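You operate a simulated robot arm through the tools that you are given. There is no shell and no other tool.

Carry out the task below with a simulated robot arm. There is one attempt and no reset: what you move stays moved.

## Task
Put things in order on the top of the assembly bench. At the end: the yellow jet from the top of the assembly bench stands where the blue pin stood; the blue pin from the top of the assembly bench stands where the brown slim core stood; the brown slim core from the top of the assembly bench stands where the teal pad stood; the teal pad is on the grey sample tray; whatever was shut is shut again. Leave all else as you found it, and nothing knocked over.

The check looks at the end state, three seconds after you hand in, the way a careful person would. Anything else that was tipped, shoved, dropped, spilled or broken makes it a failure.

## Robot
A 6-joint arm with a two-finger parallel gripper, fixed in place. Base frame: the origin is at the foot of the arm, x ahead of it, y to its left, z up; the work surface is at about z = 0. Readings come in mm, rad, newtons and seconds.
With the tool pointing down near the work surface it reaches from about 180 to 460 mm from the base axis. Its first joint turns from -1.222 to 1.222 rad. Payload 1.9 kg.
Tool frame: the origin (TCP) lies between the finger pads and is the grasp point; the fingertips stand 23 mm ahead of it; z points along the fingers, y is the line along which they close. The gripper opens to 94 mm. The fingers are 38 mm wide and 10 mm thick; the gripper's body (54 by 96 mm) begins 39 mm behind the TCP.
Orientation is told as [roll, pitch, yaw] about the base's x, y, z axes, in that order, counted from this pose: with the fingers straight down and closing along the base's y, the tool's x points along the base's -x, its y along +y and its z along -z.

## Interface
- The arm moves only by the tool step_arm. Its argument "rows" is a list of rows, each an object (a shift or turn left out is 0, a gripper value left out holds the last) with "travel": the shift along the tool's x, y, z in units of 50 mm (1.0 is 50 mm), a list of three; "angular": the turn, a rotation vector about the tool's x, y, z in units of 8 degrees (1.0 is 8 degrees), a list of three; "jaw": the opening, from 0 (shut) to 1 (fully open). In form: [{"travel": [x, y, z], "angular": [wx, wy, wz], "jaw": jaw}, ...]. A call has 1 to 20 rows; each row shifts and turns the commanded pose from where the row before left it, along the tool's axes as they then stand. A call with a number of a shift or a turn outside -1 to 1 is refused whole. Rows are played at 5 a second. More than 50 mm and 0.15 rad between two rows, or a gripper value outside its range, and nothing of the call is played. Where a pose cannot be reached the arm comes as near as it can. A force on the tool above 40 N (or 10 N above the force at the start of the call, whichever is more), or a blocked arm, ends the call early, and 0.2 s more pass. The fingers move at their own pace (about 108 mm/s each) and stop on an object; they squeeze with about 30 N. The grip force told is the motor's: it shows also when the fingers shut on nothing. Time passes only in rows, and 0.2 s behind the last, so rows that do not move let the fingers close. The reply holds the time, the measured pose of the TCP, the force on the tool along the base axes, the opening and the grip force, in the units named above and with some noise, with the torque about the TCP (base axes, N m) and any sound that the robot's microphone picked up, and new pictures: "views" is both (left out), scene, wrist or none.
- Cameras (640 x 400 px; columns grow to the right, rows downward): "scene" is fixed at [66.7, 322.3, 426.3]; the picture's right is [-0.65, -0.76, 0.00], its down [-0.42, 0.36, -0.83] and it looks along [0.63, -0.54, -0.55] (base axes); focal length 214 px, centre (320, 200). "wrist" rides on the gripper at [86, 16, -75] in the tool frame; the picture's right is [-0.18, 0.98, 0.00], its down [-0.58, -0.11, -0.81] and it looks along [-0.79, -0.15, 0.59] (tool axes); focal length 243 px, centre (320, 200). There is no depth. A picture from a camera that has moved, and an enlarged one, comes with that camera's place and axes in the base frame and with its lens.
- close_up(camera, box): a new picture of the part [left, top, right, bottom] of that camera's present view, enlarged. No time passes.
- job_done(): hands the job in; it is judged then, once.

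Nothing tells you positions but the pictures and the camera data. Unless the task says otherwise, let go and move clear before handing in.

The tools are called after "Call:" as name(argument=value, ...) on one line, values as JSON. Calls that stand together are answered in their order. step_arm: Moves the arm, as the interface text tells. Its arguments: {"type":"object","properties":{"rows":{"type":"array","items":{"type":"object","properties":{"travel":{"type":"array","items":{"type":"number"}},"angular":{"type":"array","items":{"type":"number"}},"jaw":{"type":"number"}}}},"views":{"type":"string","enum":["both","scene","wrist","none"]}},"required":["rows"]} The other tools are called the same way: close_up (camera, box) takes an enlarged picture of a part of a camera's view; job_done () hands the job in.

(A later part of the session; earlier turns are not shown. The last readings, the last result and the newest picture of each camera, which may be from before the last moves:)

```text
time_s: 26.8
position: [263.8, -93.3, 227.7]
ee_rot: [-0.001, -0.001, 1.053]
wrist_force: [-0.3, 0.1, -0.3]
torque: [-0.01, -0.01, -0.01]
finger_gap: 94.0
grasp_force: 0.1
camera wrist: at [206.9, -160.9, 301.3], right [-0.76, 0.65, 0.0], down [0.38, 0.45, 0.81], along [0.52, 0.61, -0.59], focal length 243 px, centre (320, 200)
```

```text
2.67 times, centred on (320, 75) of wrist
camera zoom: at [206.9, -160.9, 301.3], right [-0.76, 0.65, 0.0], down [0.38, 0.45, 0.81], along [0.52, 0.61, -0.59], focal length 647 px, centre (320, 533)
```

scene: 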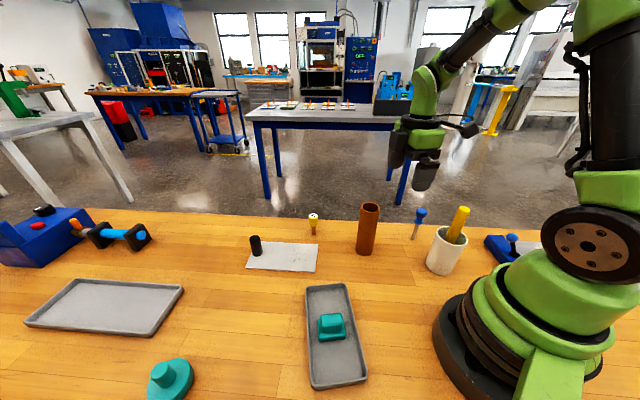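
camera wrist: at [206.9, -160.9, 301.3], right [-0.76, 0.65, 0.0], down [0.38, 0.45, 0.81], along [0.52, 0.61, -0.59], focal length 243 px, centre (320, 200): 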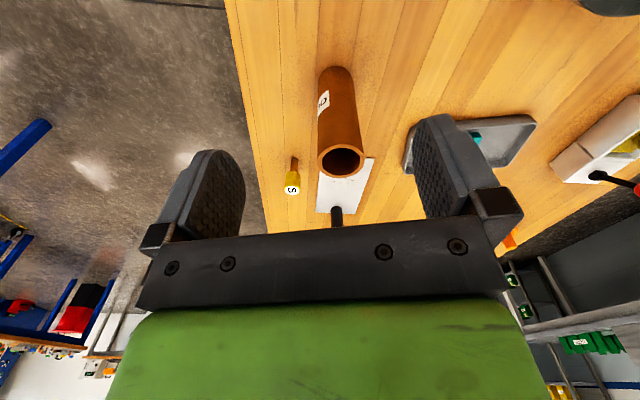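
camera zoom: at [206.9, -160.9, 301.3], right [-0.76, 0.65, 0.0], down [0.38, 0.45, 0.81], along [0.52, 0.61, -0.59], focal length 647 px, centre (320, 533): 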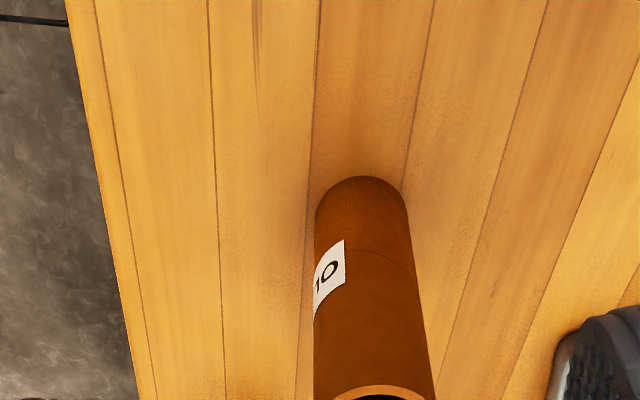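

Call:
step_arm(rows=[{"travel": [0.762, -0.065, 0]}, {"travel": [0.762, -0.065, 0]}, {}], views="both")

Call:
close_up(camera="wrist", box=[200, 0, 440, 150])

Call:
close_up(camera="scene", box=[360, 130, 520, 290])

```text
time_s: 27.6
position: [233.8, -163.8, 227.8]
ee_rot: [0.001, 0.0, 1.051]
wrist_force: [0.5, -0.2, -0.4]
torque: [-0.01, -0.02, -0.03]
finger_gap: 94.0
grasp_force: 0.2
camera wrist: at [175.5, -230.5, 303.0], right [-0.76, 0.65, 0.0], down [0.38, 0.45, 0.81], along [0.52, 0.61, -0.59], focal length 243 px, centre (320, 200)
```

scene: 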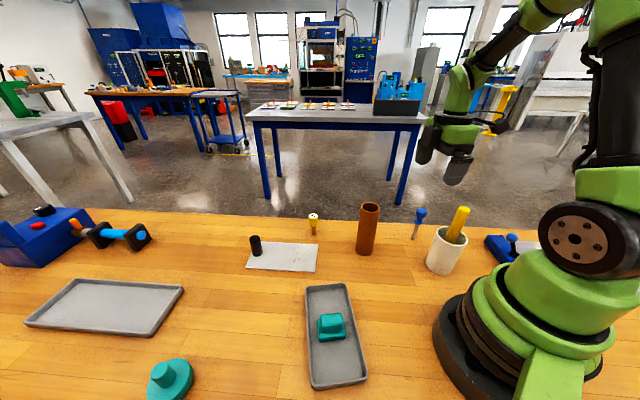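
wrist: 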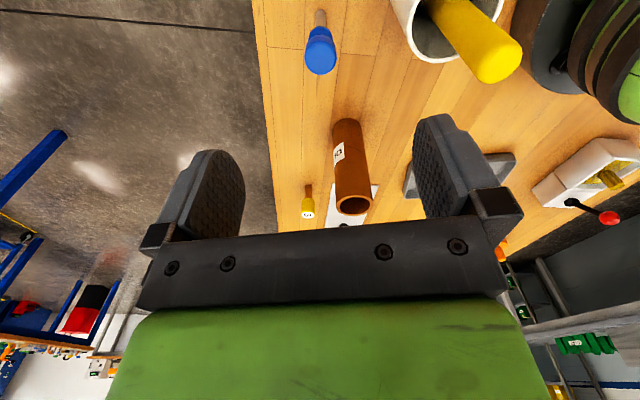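

```text
2.67 times, centred on (320, 75) of wrist
camera zoom: at [175.5, -230.5, 303.0], right [-0.76, 0.65, 0.0], down [0.38, 0.45, 0.81], along [0.52, 0.61, -0.59], focal length 647 px, centre (320, 533)
```

zoom: 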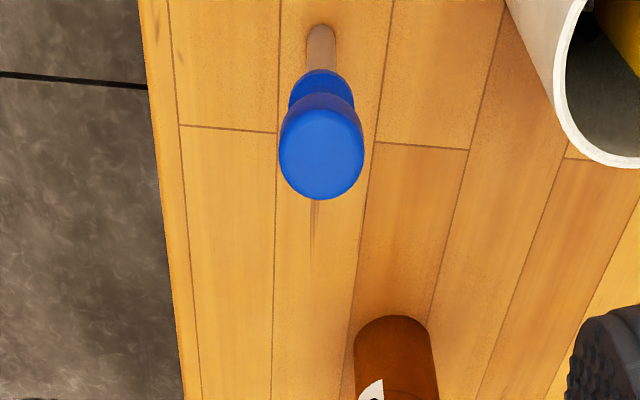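

```text
2.50 times, centred on (440, 210) of scene
camera zoom: at [66.7, 322.3, 426.3], right [-0.65, -0.76, 0.0], down [-0.42, 0.36, -0.83], along [0.63, -0.54, -0.55], focal length 536 px, centre (20, 175)
```

zoom: 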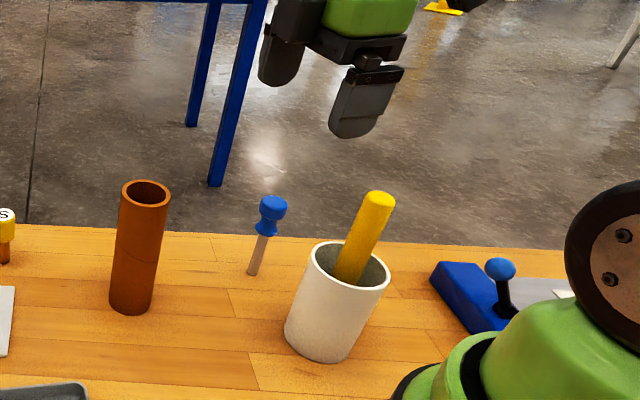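

The pin is right below at about [233,-162] and stands roughly 95 mm tall. I'll narrow the jaw to keep clear of the cup and lower around the blue head.

Call:
step_arm(rows=[{"travel": [-0.038, 0.01, 0], "jaw": 0.62}, {"travel": [0, 0, 0.8]}, {"travel": [0, 0, 0.8]}, {"travel": [0, 0, 0.6]}, {}], views="both")

Call:
close_up(camera="wrist", box=[160, 50, 480, 250])

Call:
close_up(camera="scene", box=[360, 150, 500, 280])

```text
time_s: 28.8
position: [234.2, -162.1, 118.0]
ee_rot: [-0.001, 0.0, 1.051]
wrist_force: [0.7, -0.3, -0.5]
torque: [0.02, -0.01, 0.0]
finger_gap: 58.4
grasp_force: 0.1
camera wrist: at [176.0, -228.1, 191.9], right [-0.76, 0.65, 0.0], down [0.38, 0.45, 0.81], along [0.52, 0.61, -0.59], focal length 243 px, centre (320, 200)
```

scene: 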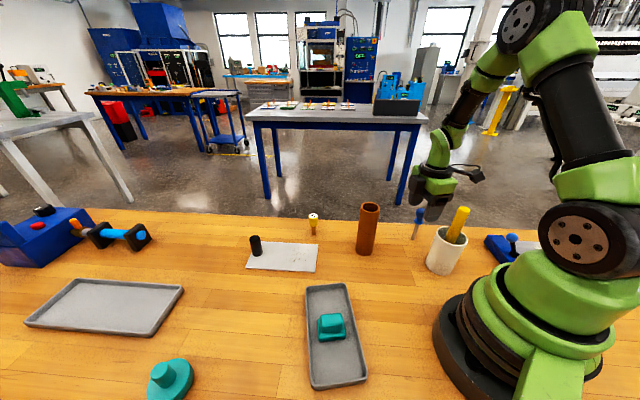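
wrist: 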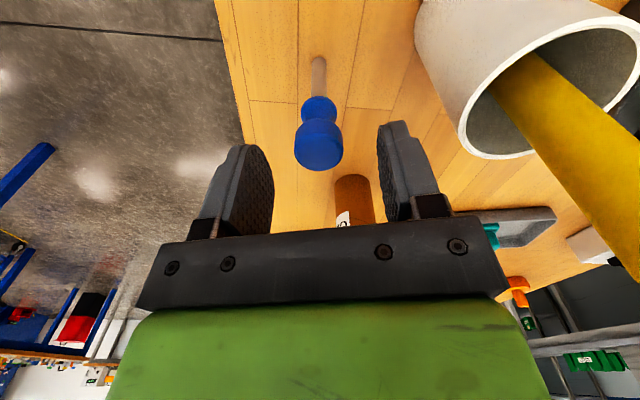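

```text
2.00 times, centred on (320, 150) of wrist
camera zoom: at [176.0, -228.1, 191.9], right [-0.76, 0.65, 0.0], down [0.38, 0.45, 0.81], along [0.52, 0.61, -0.59], focal length 485 px, centre (320, 300)
```

zoom: 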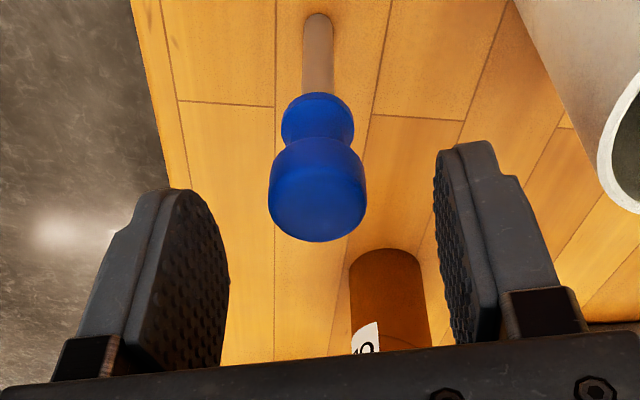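

```text
3.08 times, centred on (430, 215) of scene
camera zoom: at [66.7, 322.3, 426.3], right [-0.65, -0.76, 0.0], down [-0.42, 0.36, -0.83], along [0.63, -0.54, -0.55], focal length 660 px, centre (-18, 154)
```

zoom: 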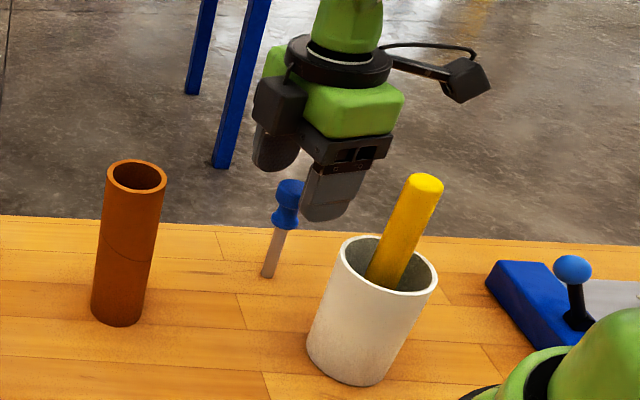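

Call:
step_arm(rows=[{"travel": [0, 0, 0.4]}, {"travel": [0, 0, 0.28]}, {}, {"jaw": 0.4}, {"jaw": 0.3}, {"jaw": 0}, {}, {}], views="both")

Call:
close_up(camera="wrist", box=[160, 50, 480, 250])

Call:
close_up(camera="scene", box=[360, 150, 500, 280])

```text
time_s: 30.6
position: [232.7, -163.0, 83.5]
ee_rot: [0.0, -0.001, 1.05]
wrist_force: [-0.2, -0.7, -0.5]
torque: [-0.01, -0.01, 0.02]
finger_gap: 24.7
grasp_force: 29.9
camera wrist: at [175.7, -229.1, 157.9], right [-0.76, 0.65, 0.0], down [0.38, 0.45, 0.81], along [0.52, 0.61, -0.59], focal length 243 px, centre (320, 200)
```

scene: 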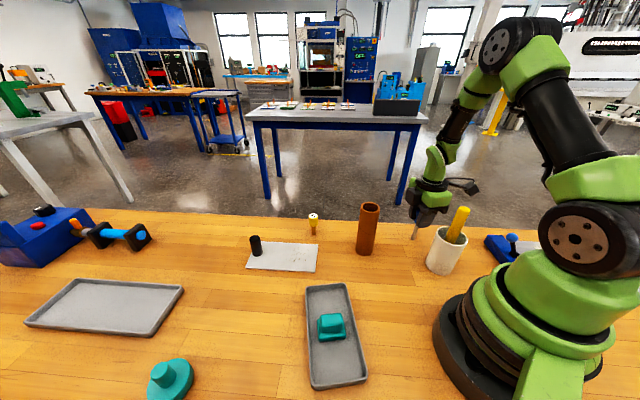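
wrist: 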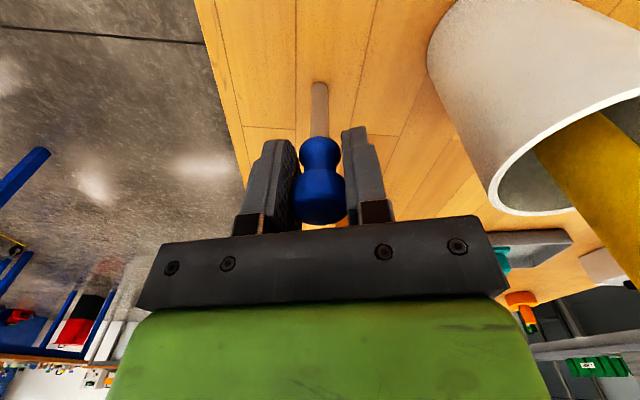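

```text
2.00 times, centred on (320, 150) of wrist
camera zoom: at [175.7, -229.1, 157.9], right [-0.76, 0.65, 0.0], down [0.38, 0.45, 0.81], along [0.52, 0.61, -0.59], focal length 485 px, centre (320, 300)
```

zoom: 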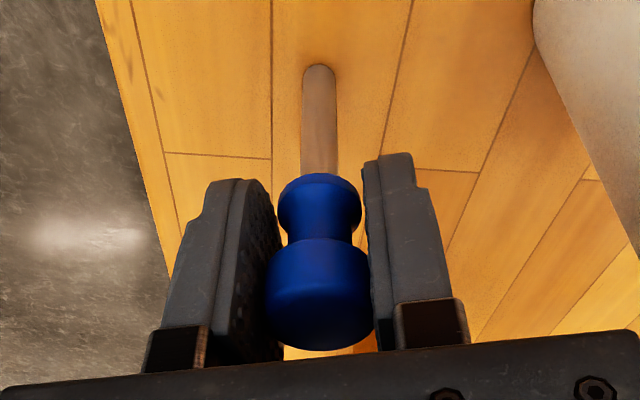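

```text
3.08 times, centred on (430, 215) of scene
camera zoom: at [66.7, 322.3, 426.3], right [-0.65, -0.76, 0.0], down [-0.42, 0.36, -0.83], along [0.63, -0.54, -0.55], focal length 660 px, centre (-18, 154)
```

zoom: 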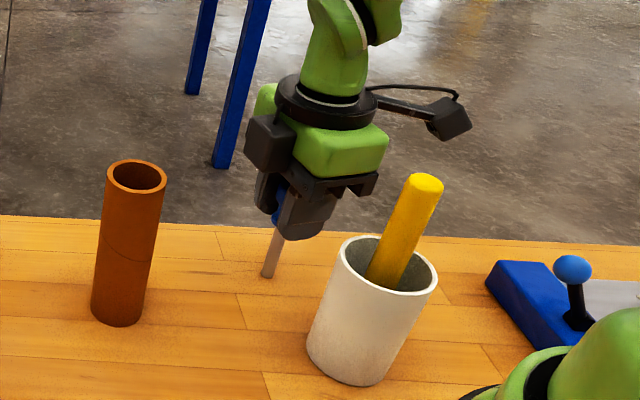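

The pin is gripped by its head (24.7 mm) and stood at about [233,-162]. I'll lift it high, go round on the inside of the tube, and head toward the core's old place.

Call:
step_arm(rows=[{"travel": [0, 0, -0.1]}, {"travel": [0, 0, -0.5]}, {"travel": [0, 0, -0.8]}, {"travel": [0, 0, -0.9]}, {"travel": [-0.599, 0.3875, 0]}, {"travel": [-0.599, 0.3875, 0]}, {"travel": [-0.599, 0.3875, 0]}, {"travel": [-0.599, 0.3875, 0]}, {"travel": [-0.8037, 0.1934, 0]}, {"travel": [-0.8037, 0.1934, 0]}, {"travel": [-0.8037, 0.1934, 0]}, {"travel": [-0.8037, 0.1934, 0]}, {"travel": [-0.8037, 0.1934, 0]}, {"travel": [-0.8037, 0.1934, 0]}, {"travel": [-0.8037, 0.1934, 0]}, {"angular": [0, 0, 0.833]}, {"angular": [0, 0, 0.833]}, {"angular": [0, 0, 0.833]}, {}], views="both")

Call:
close_up(camera="wrist", box=[160, 50, 480, 250])

Call:
close_up(camera="scene", box=[120, 150, 320, 330])

```text
time_s: 34.6
position: [306.6, 259.3, 199.0]
ee_rot: [0.0, 0.0, 0.701]
wrist_force: [-0.2, 0.4, -0.9]
torque: [0.0, 0.01, -0.03]
finger_gap: 24.7
grasp_force: 29.9
camera wrist: at [229.3, 216.2, 273.4], right [-0.49, 0.87, 0.0], down [0.51, 0.29, 0.81], along [0.7, 0.4, -0.59], focal length 243 px, centre (320, 200)
```

scene: 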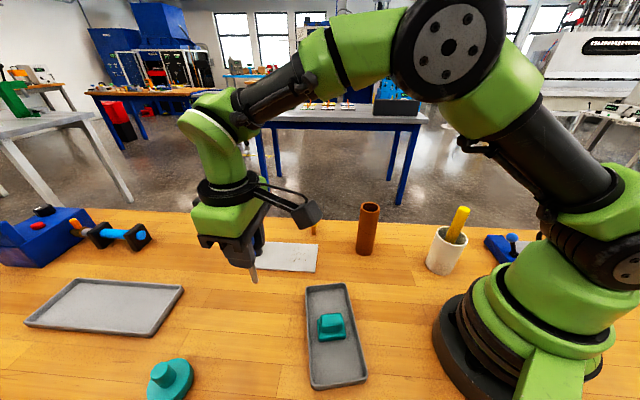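
wrist: 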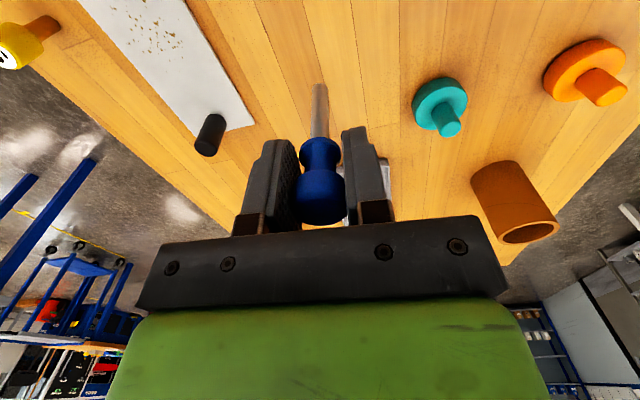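

```text
2.00 times, centred on (320, 150) of wrist
camera zoom: at [229.3, 216.2, 273.4], right [-0.49, 0.87, 0.0], down [0.51, 0.29, 0.81], along [0.7, 0.4, -0.59], focal length 485 px, centre (320, 300)
```

zoom: 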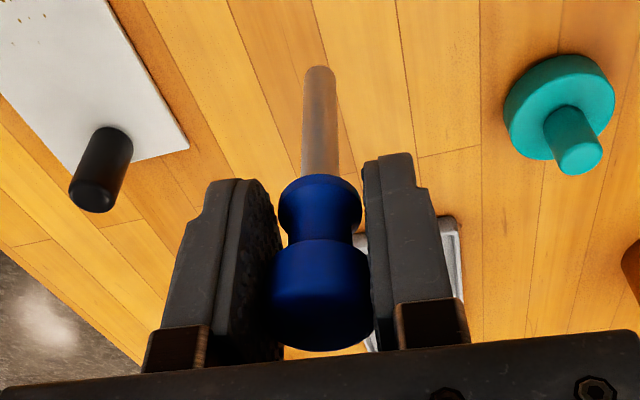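

```text
2.22 times, centred on (220, 240) of scene
camera zoom: at [66.7, 322.3, 426.3], right [-0.65, -0.76, 0.0], down [-0.42, 0.36, -0.83], along [0.63, -0.54, -0.55], focal length 477 px, centre (542, 111)
```

zoom: 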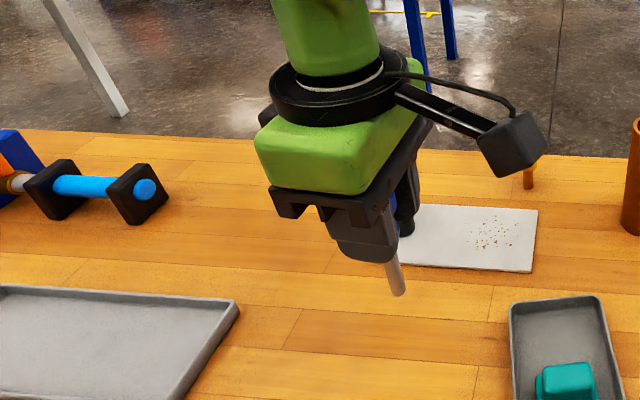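

The pin kept its attitude in the grip. I'll move out and down to the core's old place at [345,291].

Call:
step_arm(rows=[{"travel": [-0.25, 0, 0.5]}, {"travel": [-0.25, 0, 0.5]}, {"travel": [-0.25, 0, 0.5]}, {"travel": [-0.26, -0.013, 0.3]}, {}, {}], views="both")

Call:
close_up(camera="scene", box=[120, 200, 320, 350])

```text
time_s: 36.0
position: [344.0, 290.1, 109.3]
ee_rot: [0.001, 0.001, 0.701]
wrist_force: [-0.4, -0.4, -0.3]
torque: [0.01, 0.02, 0.02]
finger_gap: 24.3
grasp_force: 30.3
camera wrist: at [266.2, 247.6, 183.4], right [-0.49, 0.87, 0.0], down [0.51, 0.29, 0.81], along [0.7, 0.4, -0.59], focal length 243 px, centre (320, 200)
```

scene: 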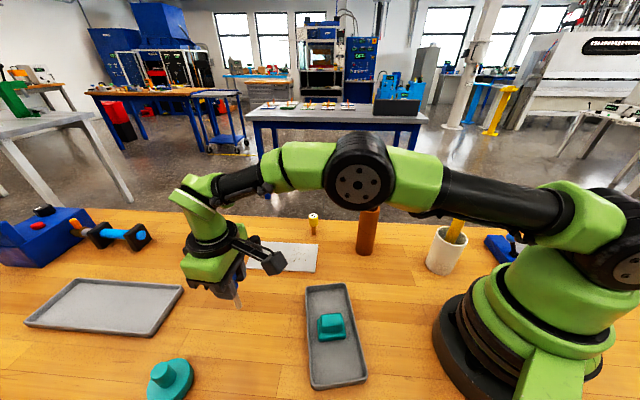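
wrist: 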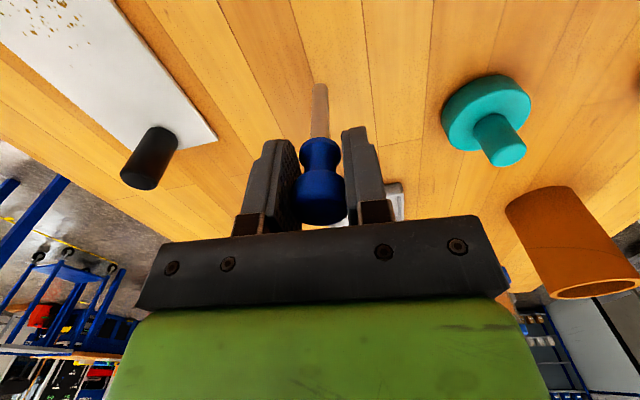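

```text
2.67 times, centred on (220, 275) of scene
camera zoom: at [66.7, 322.3, 426.3], right [-0.65, -0.76, 0.0], down [-0.42, 0.36, -0.83], along [0.63, -0.54, -0.55], focal length 572 px, centre (587, 0)
```

zoom: 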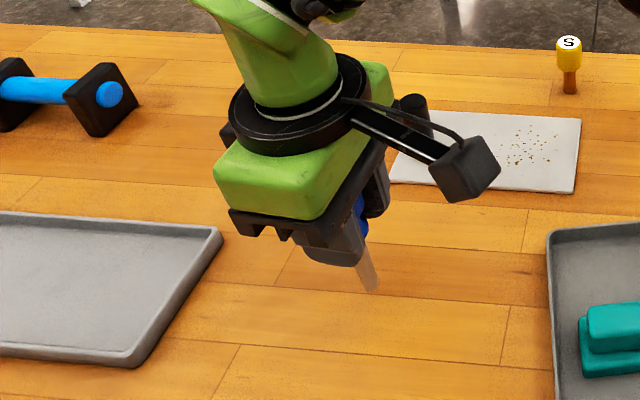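

Call:
step_arm(rows=[{"travel": [-0.02, 0, 0.3]}, {"travel": [0, 0, 0.14]}, {}], views="none")

```text
time_s: 36.8
position: [344.5, 291.5, 86.0]
ee_rot: [-0.001, 0.0, 0.703]
wrist_force: [-0.2, -0.1, -0.1]
torque: [0.05, 0.03, 0.01]
finger_gap: 24.6
grasp_force: 29.9
```

Call:
step_arm(rows=[{"travel": [0, 0, 0.03]}, {}, {}], views="scene")

Call:
close_up(camera="scene", box=[170, 240, 300, 330])

```text
time_s: 37.6
position: [344.3, 292.7, 84.5]
ee_rot: [0.0, 0.001, 0.702]
wrist_force: [0.5, 0.4, -1.2]
torque: [0.06, -0.03, 0.01]
finger_gap: 24.4
grasp_force: 29.8
```

scene: 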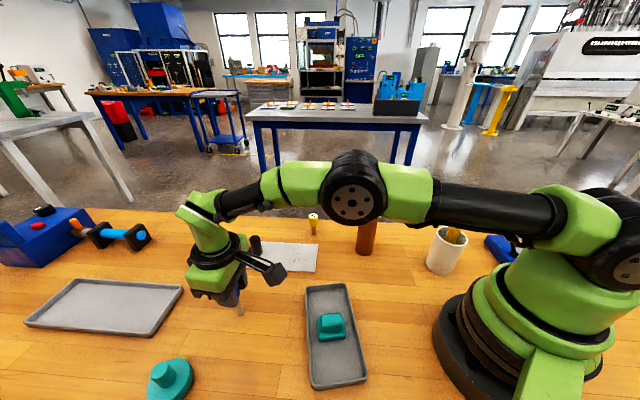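

```text
4.44 times, centred on (235, 285) of scene
camera zoom: at [66.7, 322.3, 426.3], right [-0.65, -0.76, 0.0], down [-0.42, 0.36, -0.83], along [0.63, -0.54, -0.55], focal length 953 px, centre (698, -178)
```

zoom: 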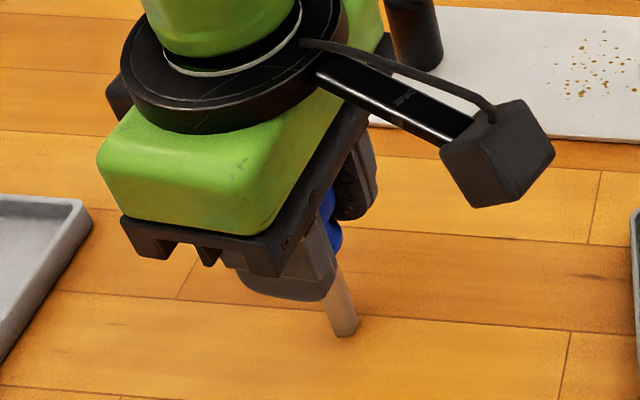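

Call:
step_arm(rows=[{"travel": [0, 0, 0.014]}, {}], views="none")

```text
time_s: 38.2
position: [345.4, 292.2, 83.4]
ee_rot: [0.001, 0.001, 0.701]
wrist_force: [-1.0, 0.8, -0.3]
torque: [0.0, 0.01, 0.02]
finger_gap: 24.7
grasp_force: 29.9
```

Call:
step_arm(rows=[{"travel": [0, 0, 0.012]}, {}], views="none")

```text
time_s: 38.8
position: [344.2, 290.9, 83.1]
ee_rot: [0.001, 0.0, 0.703]
wrist_force: [-0.2, -0.4, -1.0]
torque: [-0.01, -0.03, -0.01]
finger_gap: 24.8
grasp_force: 30.4
```

Call:
step_arm(rows=[{"travel": [0, 0, 0.012]}, {}], views="none")

```text
time_s: 39.4
position: [345.6, 292.1, 82.8]
ee_rot: [0.0, 0.001, 0.702]
wrist_force: [-0.5, 0.1, 0.4]
torque: [-0.02, 0.03, 0.03]
finger_gap: 24.3
grasp_force: 29.8
```

Call:
step_arm(rows=[{"travel": [0, 0, 0.012]}, {}], views="none")

```text
time_s: 40.0
position: [346.6, 291.6, 83.1]
ee_rot: [0.001, 0.0, 0.704]
wrist_force: [-4.3, -3.7, 12.4]
torque: [-0.25, 0.27, 0.08]
finger_gap: 24.4
grasp_force: 29.6
```

Contact is felt (about 12 N). I'll ease off slightly and then release gently.

Call:
step_arm(rows=[{"travel": [0, 0, -0.008]}, {}], views="none")

```text
time_s: 40.6
position: [345.5, 291.6, 82.7]
ee_rot: [0.0, -0.001, 0.702]
wrist_force: [-1.2, -0.2, 9.3]
torque: [-0.02, 0.07, 0.02]
finger_gap: 24.6
grasp_force: 29.9
```

Call:
step_arm(rows=[{"travel": [0, 0, -0.006]}, {"jaw": 0.3}, {"jaw": 0.4}, {"jaw": 0.55}, {"jaw": 0.65}, {}, {}], views="both")

Call:
close_up(camera="wrist", box=[160, 50, 480, 250])

Call:
close_up(camera="scene", box=[170, 240, 300, 330])

```text
time_s: 42.2
position: [344.5, 291.0, 83.5]
ee_rot: [0.0, 0.0, 0.701]
wrist_force: [-0.2, 0.1, -0.1]
torque: [0.01, -0.01, -0.03]
finger_gap: 61.4
grasp_force: 0.0
camera wrist: at [269.0, 248.6, 158.0], right [-0.49, 0.87, 0.0], down [0.51, 0.29, 0.81], along [0.7, 0.4, -0.59], focal length 243 px, centre (320, 200)
```

scene: 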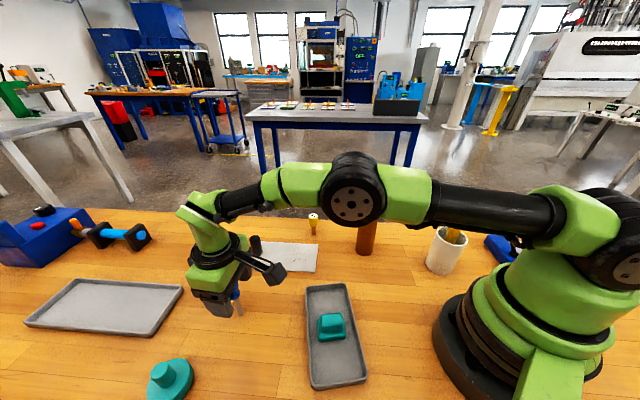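
wrist: 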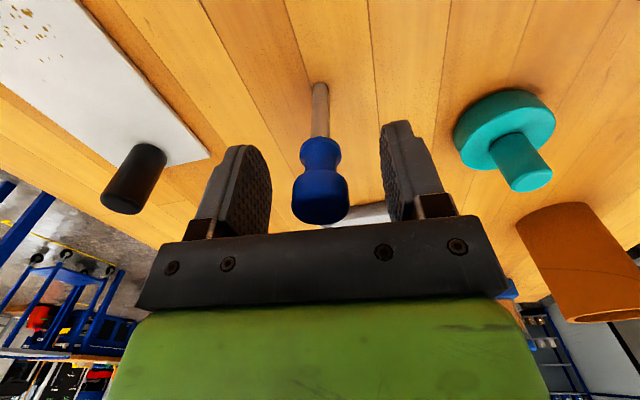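

```text
2.00 times, centred on (320, 150) of wrist
camera zoom: at [269.0, 248.6, 158.0], right [-0.49, 0.87, 0.0], down [0.51, 0.29, 0.81], along [0.7, 0.4, -0.59], focal length 485 px, centre (320, 300)
```

zoom: 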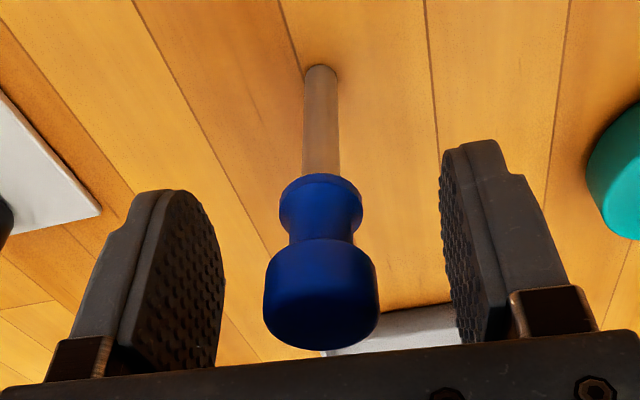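

```text
4.44 times, centred on (235, 285) of scene
camera zoom: at [66.7, 322.3, 426.3], right [-0.65, -0.76, 0.0], down [-0.42, 0.36, -0.83], along [0.63, -0.54, -0.55], focal length 953 px, centre (698, -178)
```

zoom: 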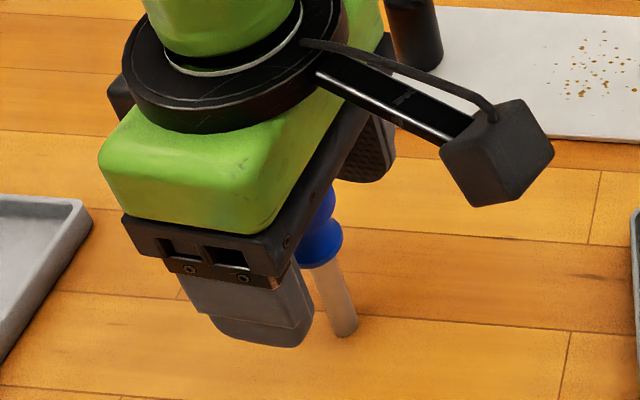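

The pin stands on its own. I'll rise straight up and then head for the yellow jet at [430,36].

Call:
step_arm(rows=[{"travel": [0, 0, -0.2]}, {"travel": [0, 0, -0.5]}, {"travel": [0, 0, -0.6]}, {"travel": [0.3, 0, -0.3]}, {"travel": [0.6, 0, 0]}, {}], views="both")

Call:
close_up(camera="scene", box=[170, 200, 330, 340])

```text
time_s: 43.6
position: [312.7, 261.8, 164.9]
ee_rot: [0.0, 0.001, 0.702]
wrist_force: [0.5, -0.3, -0.3]
torque: [0.0, 0.02, -0.01]
finger_gap: 61.3
grasp_force: 0.1
camera wrist: at [234.9, 219.7, 238.5], right [-0.49, 0.87, 0.0], down [0.51, 0.29, 0.81], along [0.7, 0.4, -0.59], focal length 243 px, centre (320, 200)
```

scene: 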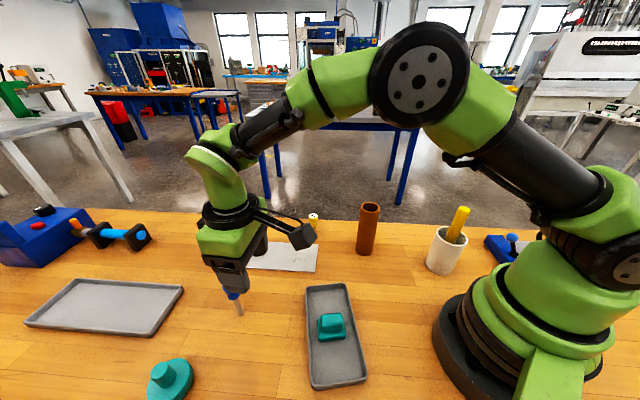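
wrist: 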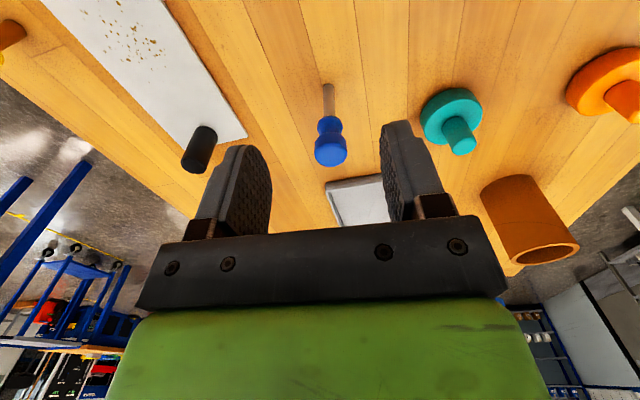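

```text
2.86 times, centred on (250, 270) of scene
camera zoom: at [66.7, 322.3, 426.3], right [-0.65, -0.76, 0.0], down [-0.42, 0.36, -0.83], along [0.63, -0.54, -0.55], focal length 613 px, centre (520, 0)
```

zoom: 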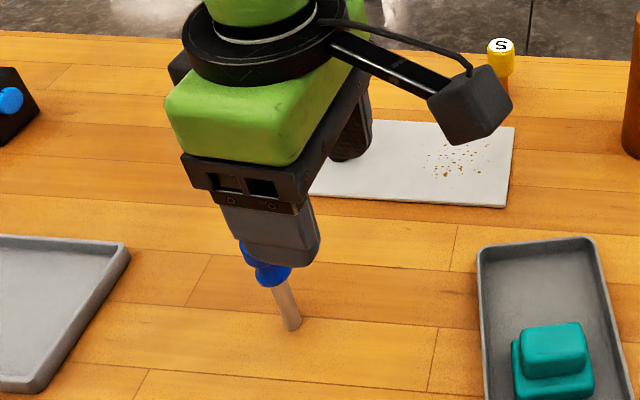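

The pin stands well at the core's old place. Moving above the yellow jet.

Call:
step_arm(rows=[{"travel": [0, 0, -0.2], "jaw": 0.65}, {"travel": [0.186, -0.829, 0]}, {"travel": [0.186, -0.829, 0]}, {"travel": [0.186, -0.829, 0]}, {"travel": [0.186, -0.829, 0]}, {"travel": [0.186, -0.829, 0]}, {"travel": [0.186, -0.829, 0]}, {"angular": [0, 0, 0.88]}, {"angular": [0, 0, 0.88]}, {"angular": [0, 0, 0.88]}, {"angular": [0, 0, 0.88]}, {"angular": [0, 0, 0.88]}, {}], views="both")

Call:
close_up(camera="wrist", box=[200, 0, 440, 150])

```text
time_s: 46.4
position: [428.7, 37.2, 173.3]
ee_rot: [-0.001, 0.0, 0.087]
wrist_force: [-0.3, 0.5, 0.9]
torque: [0.0, -0.02, -0.01]
finger_gap: 60.9
grasp_force: 0.0
camera wrist: at [341.2, 46.0, 248.3], right [0.1, 0.99, 0.0], down [0.59, -0.06, 0.81], along [0.8, -0.08, -0.59], focal length 243 px, centre (320, 200)
```

scene: 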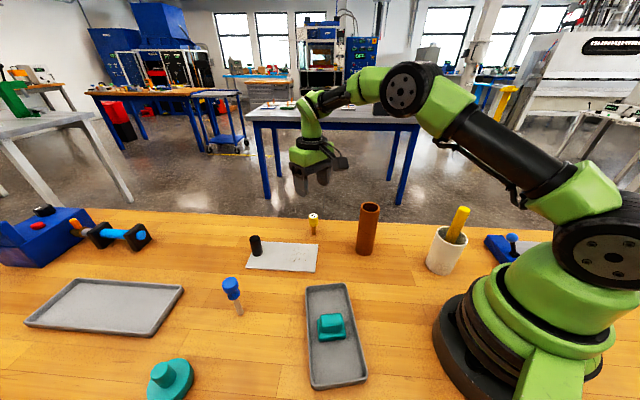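
wrist: 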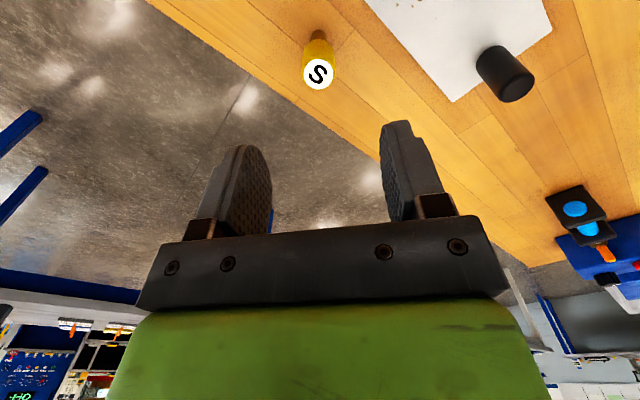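

```text
2.67 times, centred on (320, 75) of wrist
camera zoom: at [341.2, 46.0, 248.3], right [0.1, 0.99, 0.0], down [0.59, -0.06, 0.81], along [0.8, -0.08, -0.59], focal length 647 px, centre (320, 533)
```

zoom: 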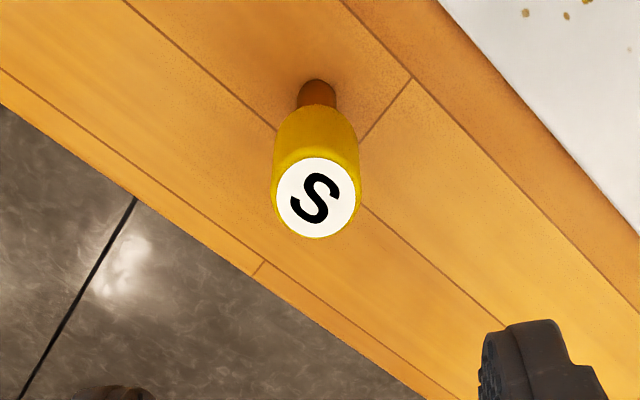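

The jet is right below me at [429,36], about 70 mm tall. I'll lower and grip its cap.

Call:
step_arm(rows=[{"travel": [-0.02, -0.02, 0.6]}, {"travel": [0, 0, 0.8]}, {"travel": [0, 0, 0.6]}, {"travel": [0, 0, 0.2]}, {}], views="both")

Call:
close_up(camera="wrist", box=[160, 50, 480, 250])

```text
time_s: 47.6
position: [431.5, 34.9, 64.1]
ee_rot: [0.0, 0.0, 0.085]
wrist_force: [0.0, -0.1, -0.4]
torque: [0.01, 0.04, 0.04]
finger_gap: 61.1
grasp_force: 0.0
camera wrist: at [342.6, 44.7, 138.7], right [0.1, 1.0, 0.0], down [0.59, -0.06, 0.81], along [0.8, -0.08, -0.59], focal length 243 px, centre (320, 200)
```

scene: 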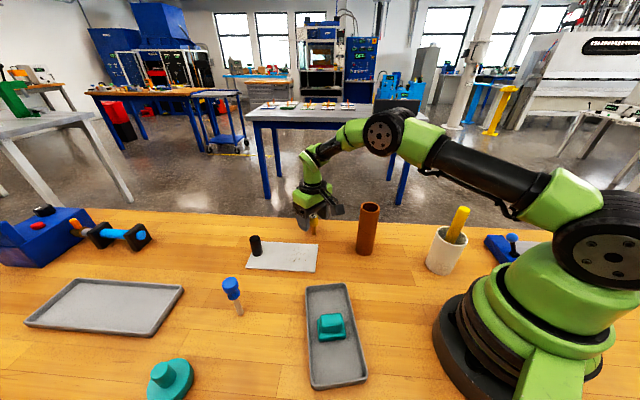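
wrist: 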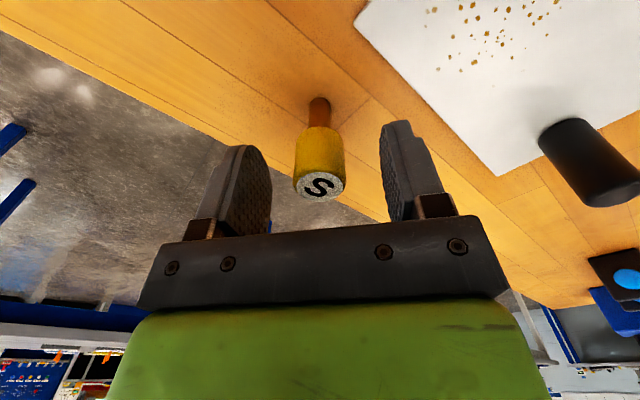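

```text
2.00 times, centred on (320, 150) of wrist
camera zoom: at [342.6, 44.7, 138.7], right [0.1, 1.0, 0.0], down [0.59, -0.06, 0.81], along [0.8, -0.08, -0.59], focal length 485 px, centre (320, 300)
```

zoom: 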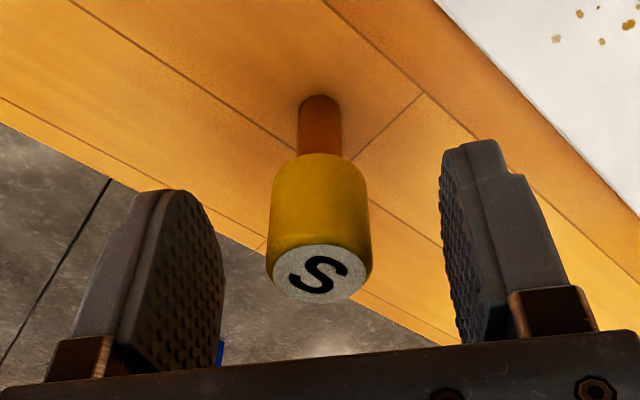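

Call:
step_arm(rows=[{"travel": [0, 0, 0.04]}, {"jaw": 0.4}, {"jaw": 0.3}, {"jaw": 0}, {}, {}], views="both")

Call:
close_up(camera="wrist", box=[160, 50, 480, 250])

Call:
close_up(camera="scene", box=[260, 160, 400, 260])

```text
time_s: 49.0
position: [429.3, 34.2, 60.9]
ee_rot: [0.001, -0.001, 0.087]
wrist_force: [0.1, 0.3, 0.1]
torque: [0.0, 0.02, 0.0]
finger_gap: 24.9
grasp_force: 30.5
camera wrist: at [342.7, 44.4, 136.5], right [0.1, 1.0, 0.0], down [0.59, -0.06, 0.81], along [0.8, -0.08, -0.59], focal length 243 px, centre (320, 200)
```

scene: 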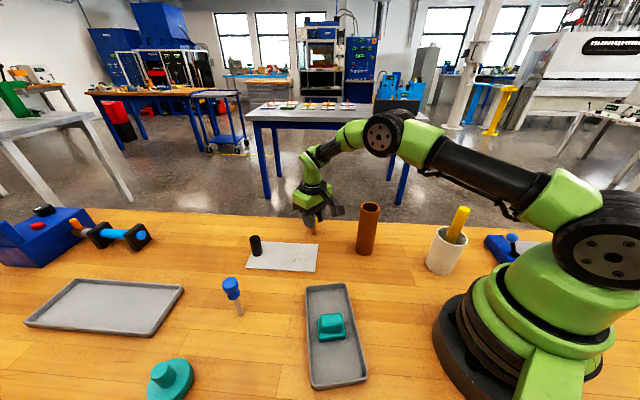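
wrist: 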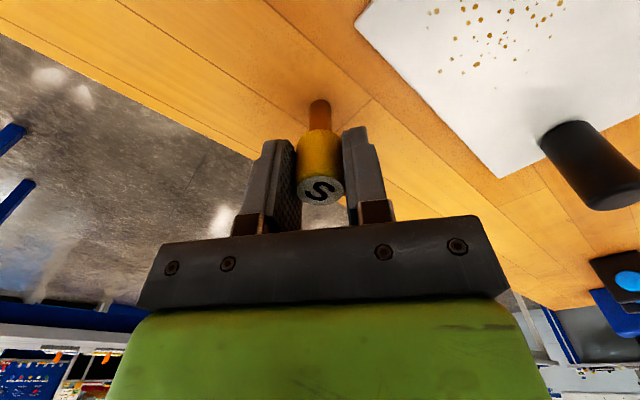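

```text
2.00 times, centred on (320, 150) of wrist
camera zoom: at [342.7, 44.4, 136.5], right [0.1, 1.0, 0.0], down [0.59, -0.06, 0.81], along [0.8, -0.08, -0.59], focal length 485 px, centre (320, 300)
```

zoom: 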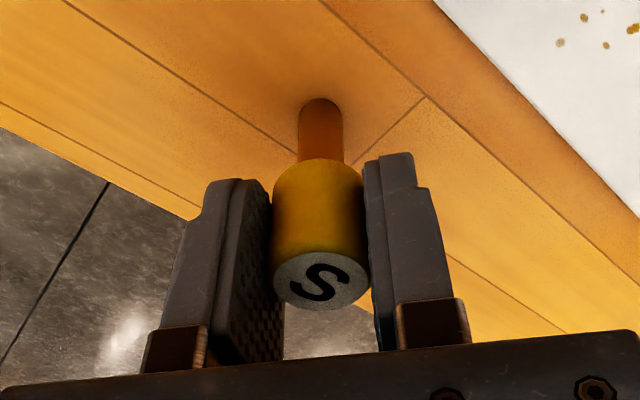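

```text
4.00 times, centred on (330, 210) of scene
camera zoom: at [66.7, 322.3, 426.3], right [-0.65, -0.76, 0.0], down [-0.42, 0.36, -0.83], along [0.63, -0.54, -0.55], focal length 858 px, centre (280, 160)
```

zoom: 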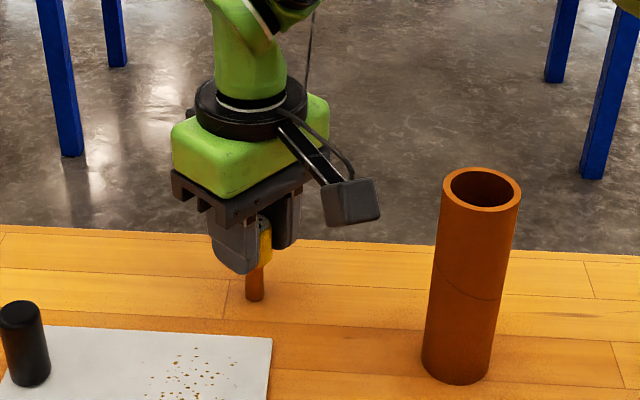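

The jet is gripped (24.9 mm). I'll lift it above the tube height, carry it to the pin's old place and turn the wrist away from the cup.

Call:
step_arm(rows=[{"travel": [0, 0, -0.1]}, {"travel": [0, 0, -0.5]}, {"travel": [0, 0, -0.9]}, {"travel": [0, 0, -0.9]}, {"travel": [0, 0, -0.88]}, {"travel": [0.6116, -0.5123, 0]}, {"travel": [0.6116, -0.5123, 0]}, {"travel": [0.6116, -0.5123, 0]}, {"travel": [0.6116, -0.5123, 0]}, {"travel": [0.6116, -0.5123, 0]}, {"travel": [0.6116, -0.5123, 0]}, {"travel": [0.6116, -0.5123, 0]}, {}], views="scene")

```text
time_s: 51.8
position: [230.2, -162.7, 226.8]
ee_rot: [0.0, 0.001, 0.086]
wrist_force: [-0.4, 0.0, -0.6]
torque: [-0.01, 0.0, -0.01]
finger_gap: 24.8
grasp_force: 30.2
```

scene: 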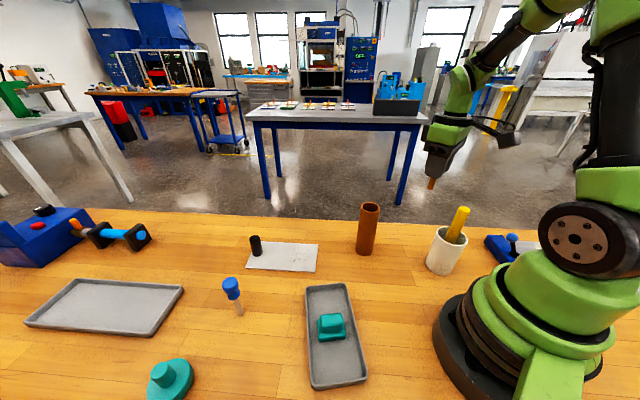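

Call:
step_arm(rows=[{"angular": [0, 0, -0.86]}, {"angular": [0, 0, -0.86]}, {"angular": [0, 0, -0.86]}, {"angular": [0, 0, -0.86]}, {"angular": [0, 0, -0.86]}, {"angular": [0, 0, -0.86]}, {"angular": [0, 0, -0.86]}, {"angular": [0, 0, -0.86]}, {}], views="both")

Call:
close_up(camera="wrist", box=[160, 0, 480, 200])

```text
time_s: 53.8
position: [232.4, -161.2, 224.9]
ee_rot: [-0.001, 0.001, 1.049]
wrist_force: [0.8, 0.8, -0.2]
torque: [0.0, 0.01, 0.02]
finger_gap: 25.0
grasp_force: 30.3
camera wrist: at [175.1, -228.0, 300.0], right [-0.76, 0.65, 0.0], down [0.38, 0.45, 0.81], along [0.52, 0.61, -0.59], focal length 243 px, centre (320, 200)
```

scene: 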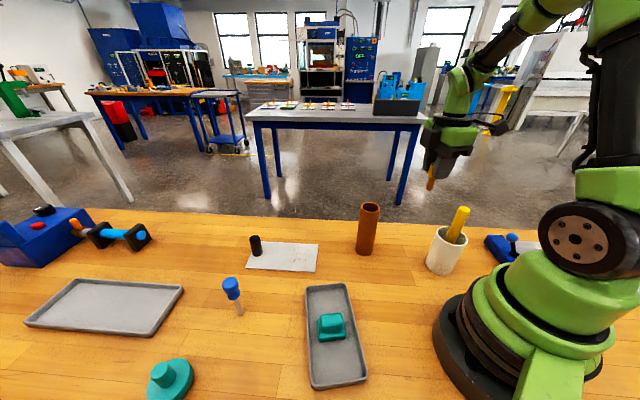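
wrist: 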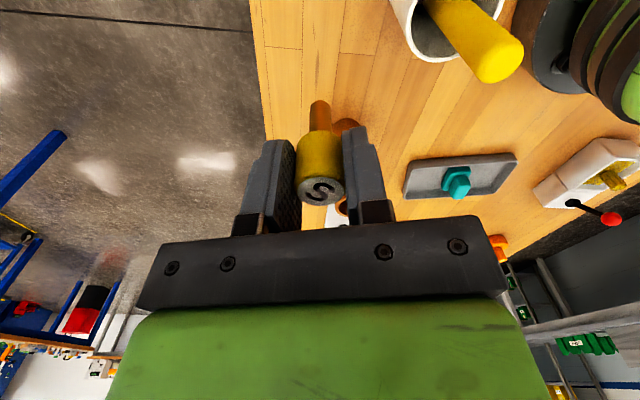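

```text
2.00 times, centred on (320, 100) of wrist
camera zoom: at [175.1, -228.0, 300.0], right [-0.76, 0.65, 0.0], down [0.38, 0.45, 0.81], along [0.52, 0.61, -0.59], focal length 485 px, centre (320, 400)
```

zoom: 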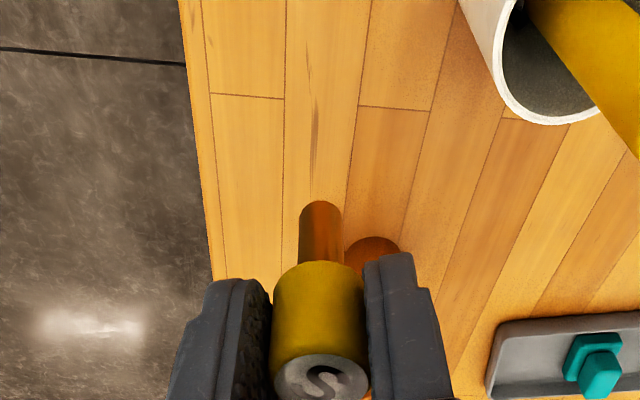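

Call:
step_arm(rows=[{"travel": [0, 0, 0.8]}, {"travel": [0, 0, 0.8]}, {"travel": [0, 0, 0.7]}, {"travel": [0, 0, 0.5]}, {"travel": [0, 0, 0.3]}, {}], views="both")

Call:
close_up(camera="scene", box=[360, 150, 500, 280])

Call:
close_up(camera="wrist", box=[160, 50, 480, 250])

```text
time_s: 55.2
position: [232.6, -160.6, 68.8]
ee_rot: [0.0, 0.0, 1.049]
wrist_force: [0.4, 0.0, -1.4]
torque: [0.03, 0.02, -0.01]
finger_gap: 24.6
grasp_force: 30.3
camera wrist: at [174.9, -226.8, 143.9], right [-0.76, 0.65, 0.0], down [0.38, 0.45, 0.81], along [0.53, 0.61, -0.59], focal length 243 px, centre (320, 200)
```

scene: 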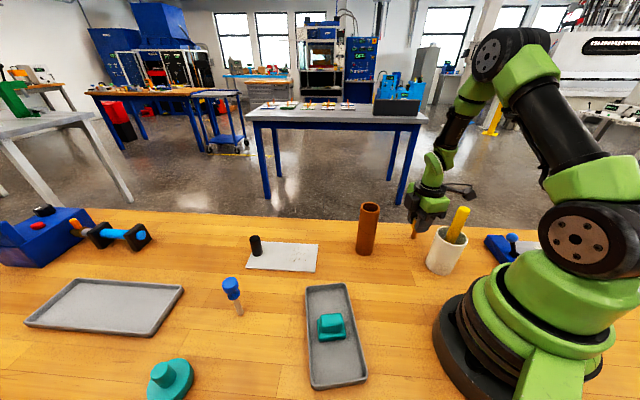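
wrist: 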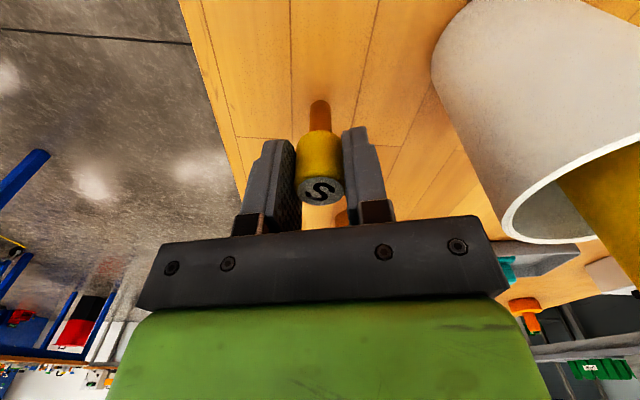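

```text
3.08 times, centred on (430, 215) of scene
camera zoom: at [66.7, 322.3, 426.3], right [-0.65, -0.76, 0.0], down [-0.42, 0.36, -0.83], along [0.63, -0.54, -0.55], focal length 660 px, centre (-18, 154)
```

zoom: 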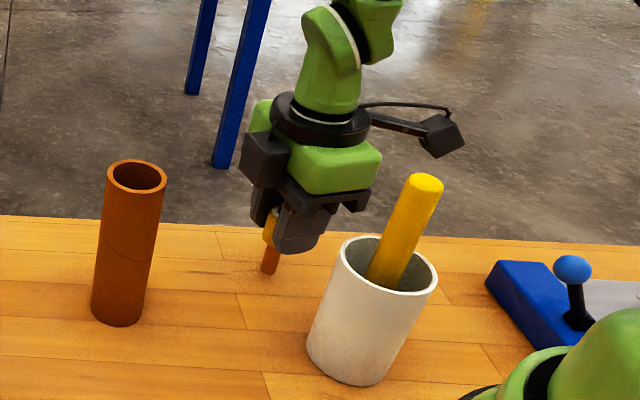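

```text
2.00 times, centred on (320, 150) of wrist
camera zoom: at [174.9, -226.8, 143.9], right [-0.76, 0.65, 0.0], down [0.38, 0.45, 0.81], along [0.53, 0.61, -0.59], focal length 485 px, centre (320, 300)
```

zoom: 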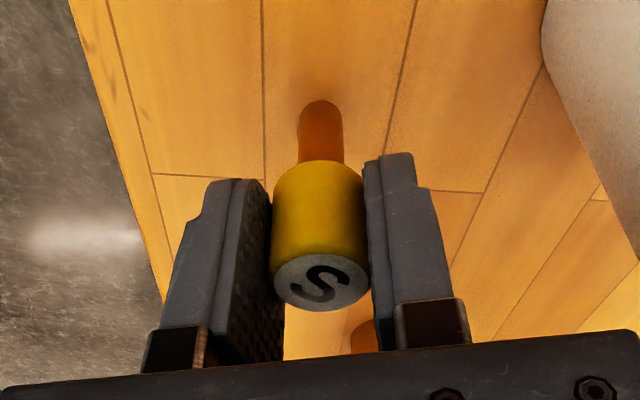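

Call:
step_arm(rows=[{"travel": [0.024, -0.014, 0.1]}, {"travel": [0, 0, 0.02]}, {}], views="none")

```text
time_s: 56.0
position: [231.7, -162.2, 63.0]
ee_rot: [0.002, 0.0, 1.047]
wrist_force: [0.0, -0.1, -0.7]
torque: [0.03, 0.0, -0.01]
finger_gap: 24.9
grasp_force: 30.4
```

Call:
step_arm(rows=[{"travel": [0, 0, 0.016]}, {}], views="none")

```text
time_s: 56.6
position: [232.5, -162.3, 63.0]
ee_rot: [0.0, 0.0, 1.047]
wrist_force: [-0.2, 0.6, -0.3]
torque: [0.01, 0.02, -0.01]
finger_gap: 24.8
grasp_force: 29.8
```

Call:
step_arm(rows=[{"travel": [0, 0, 0.016]}, {}], views="none")

```text
time_s: 57.2
position: [232.2, -163.1, 62.7]
ee_rot: [0.0, -0.002, 1.047]
wrist_force: [0.3, -0.3, -0.7]
torque: [0.01, 0.02, -0.01]
finger_gap: 24.9
grasp_force: 29.6
```

Call:
step_arm(rows=[{"travel": [0, 0, 0.012]}, {}], views="none")

```text
time_s: 57.8
position: [232.5, -162.3, 61.7]
ee_rot: [0.001, 0.0, 1.048]
wrist_force: [0.9, 0.0, -1.1]
torque: [-0.03, 0.0, 0.01]
finger_gap: 24.7
grasp_force: 29.8
```

Call:
step_arm(rows=[{"travel": [0, 0, 0.01]}, {}], views="none")

```text
time_s: 58.4
position: [232.4, -162.6, 61.8]
ee_rot: [0.0, 0.0, 1.049]
wrist_force: [0.2, 0.1, -0.6]
torque: [-0.03, 0.02, 0.01]
finger_gap: 25.0
grasp_force: 29.9
```

Call:
step_arm(rows=[{"travel": [0, 0, 0.01]}, {}], views="none")

```text
time_s: 59.0
position: [232.0, -162.8, 62.0]
ee_rot: [-0.003, 0.001, 1.047]
wrist_force: [1.0, -1.0, 3.2]
torque: [-0.04, -0.04, -0.01]
finger_gap: 24.8
grasp_force: 30.2
```

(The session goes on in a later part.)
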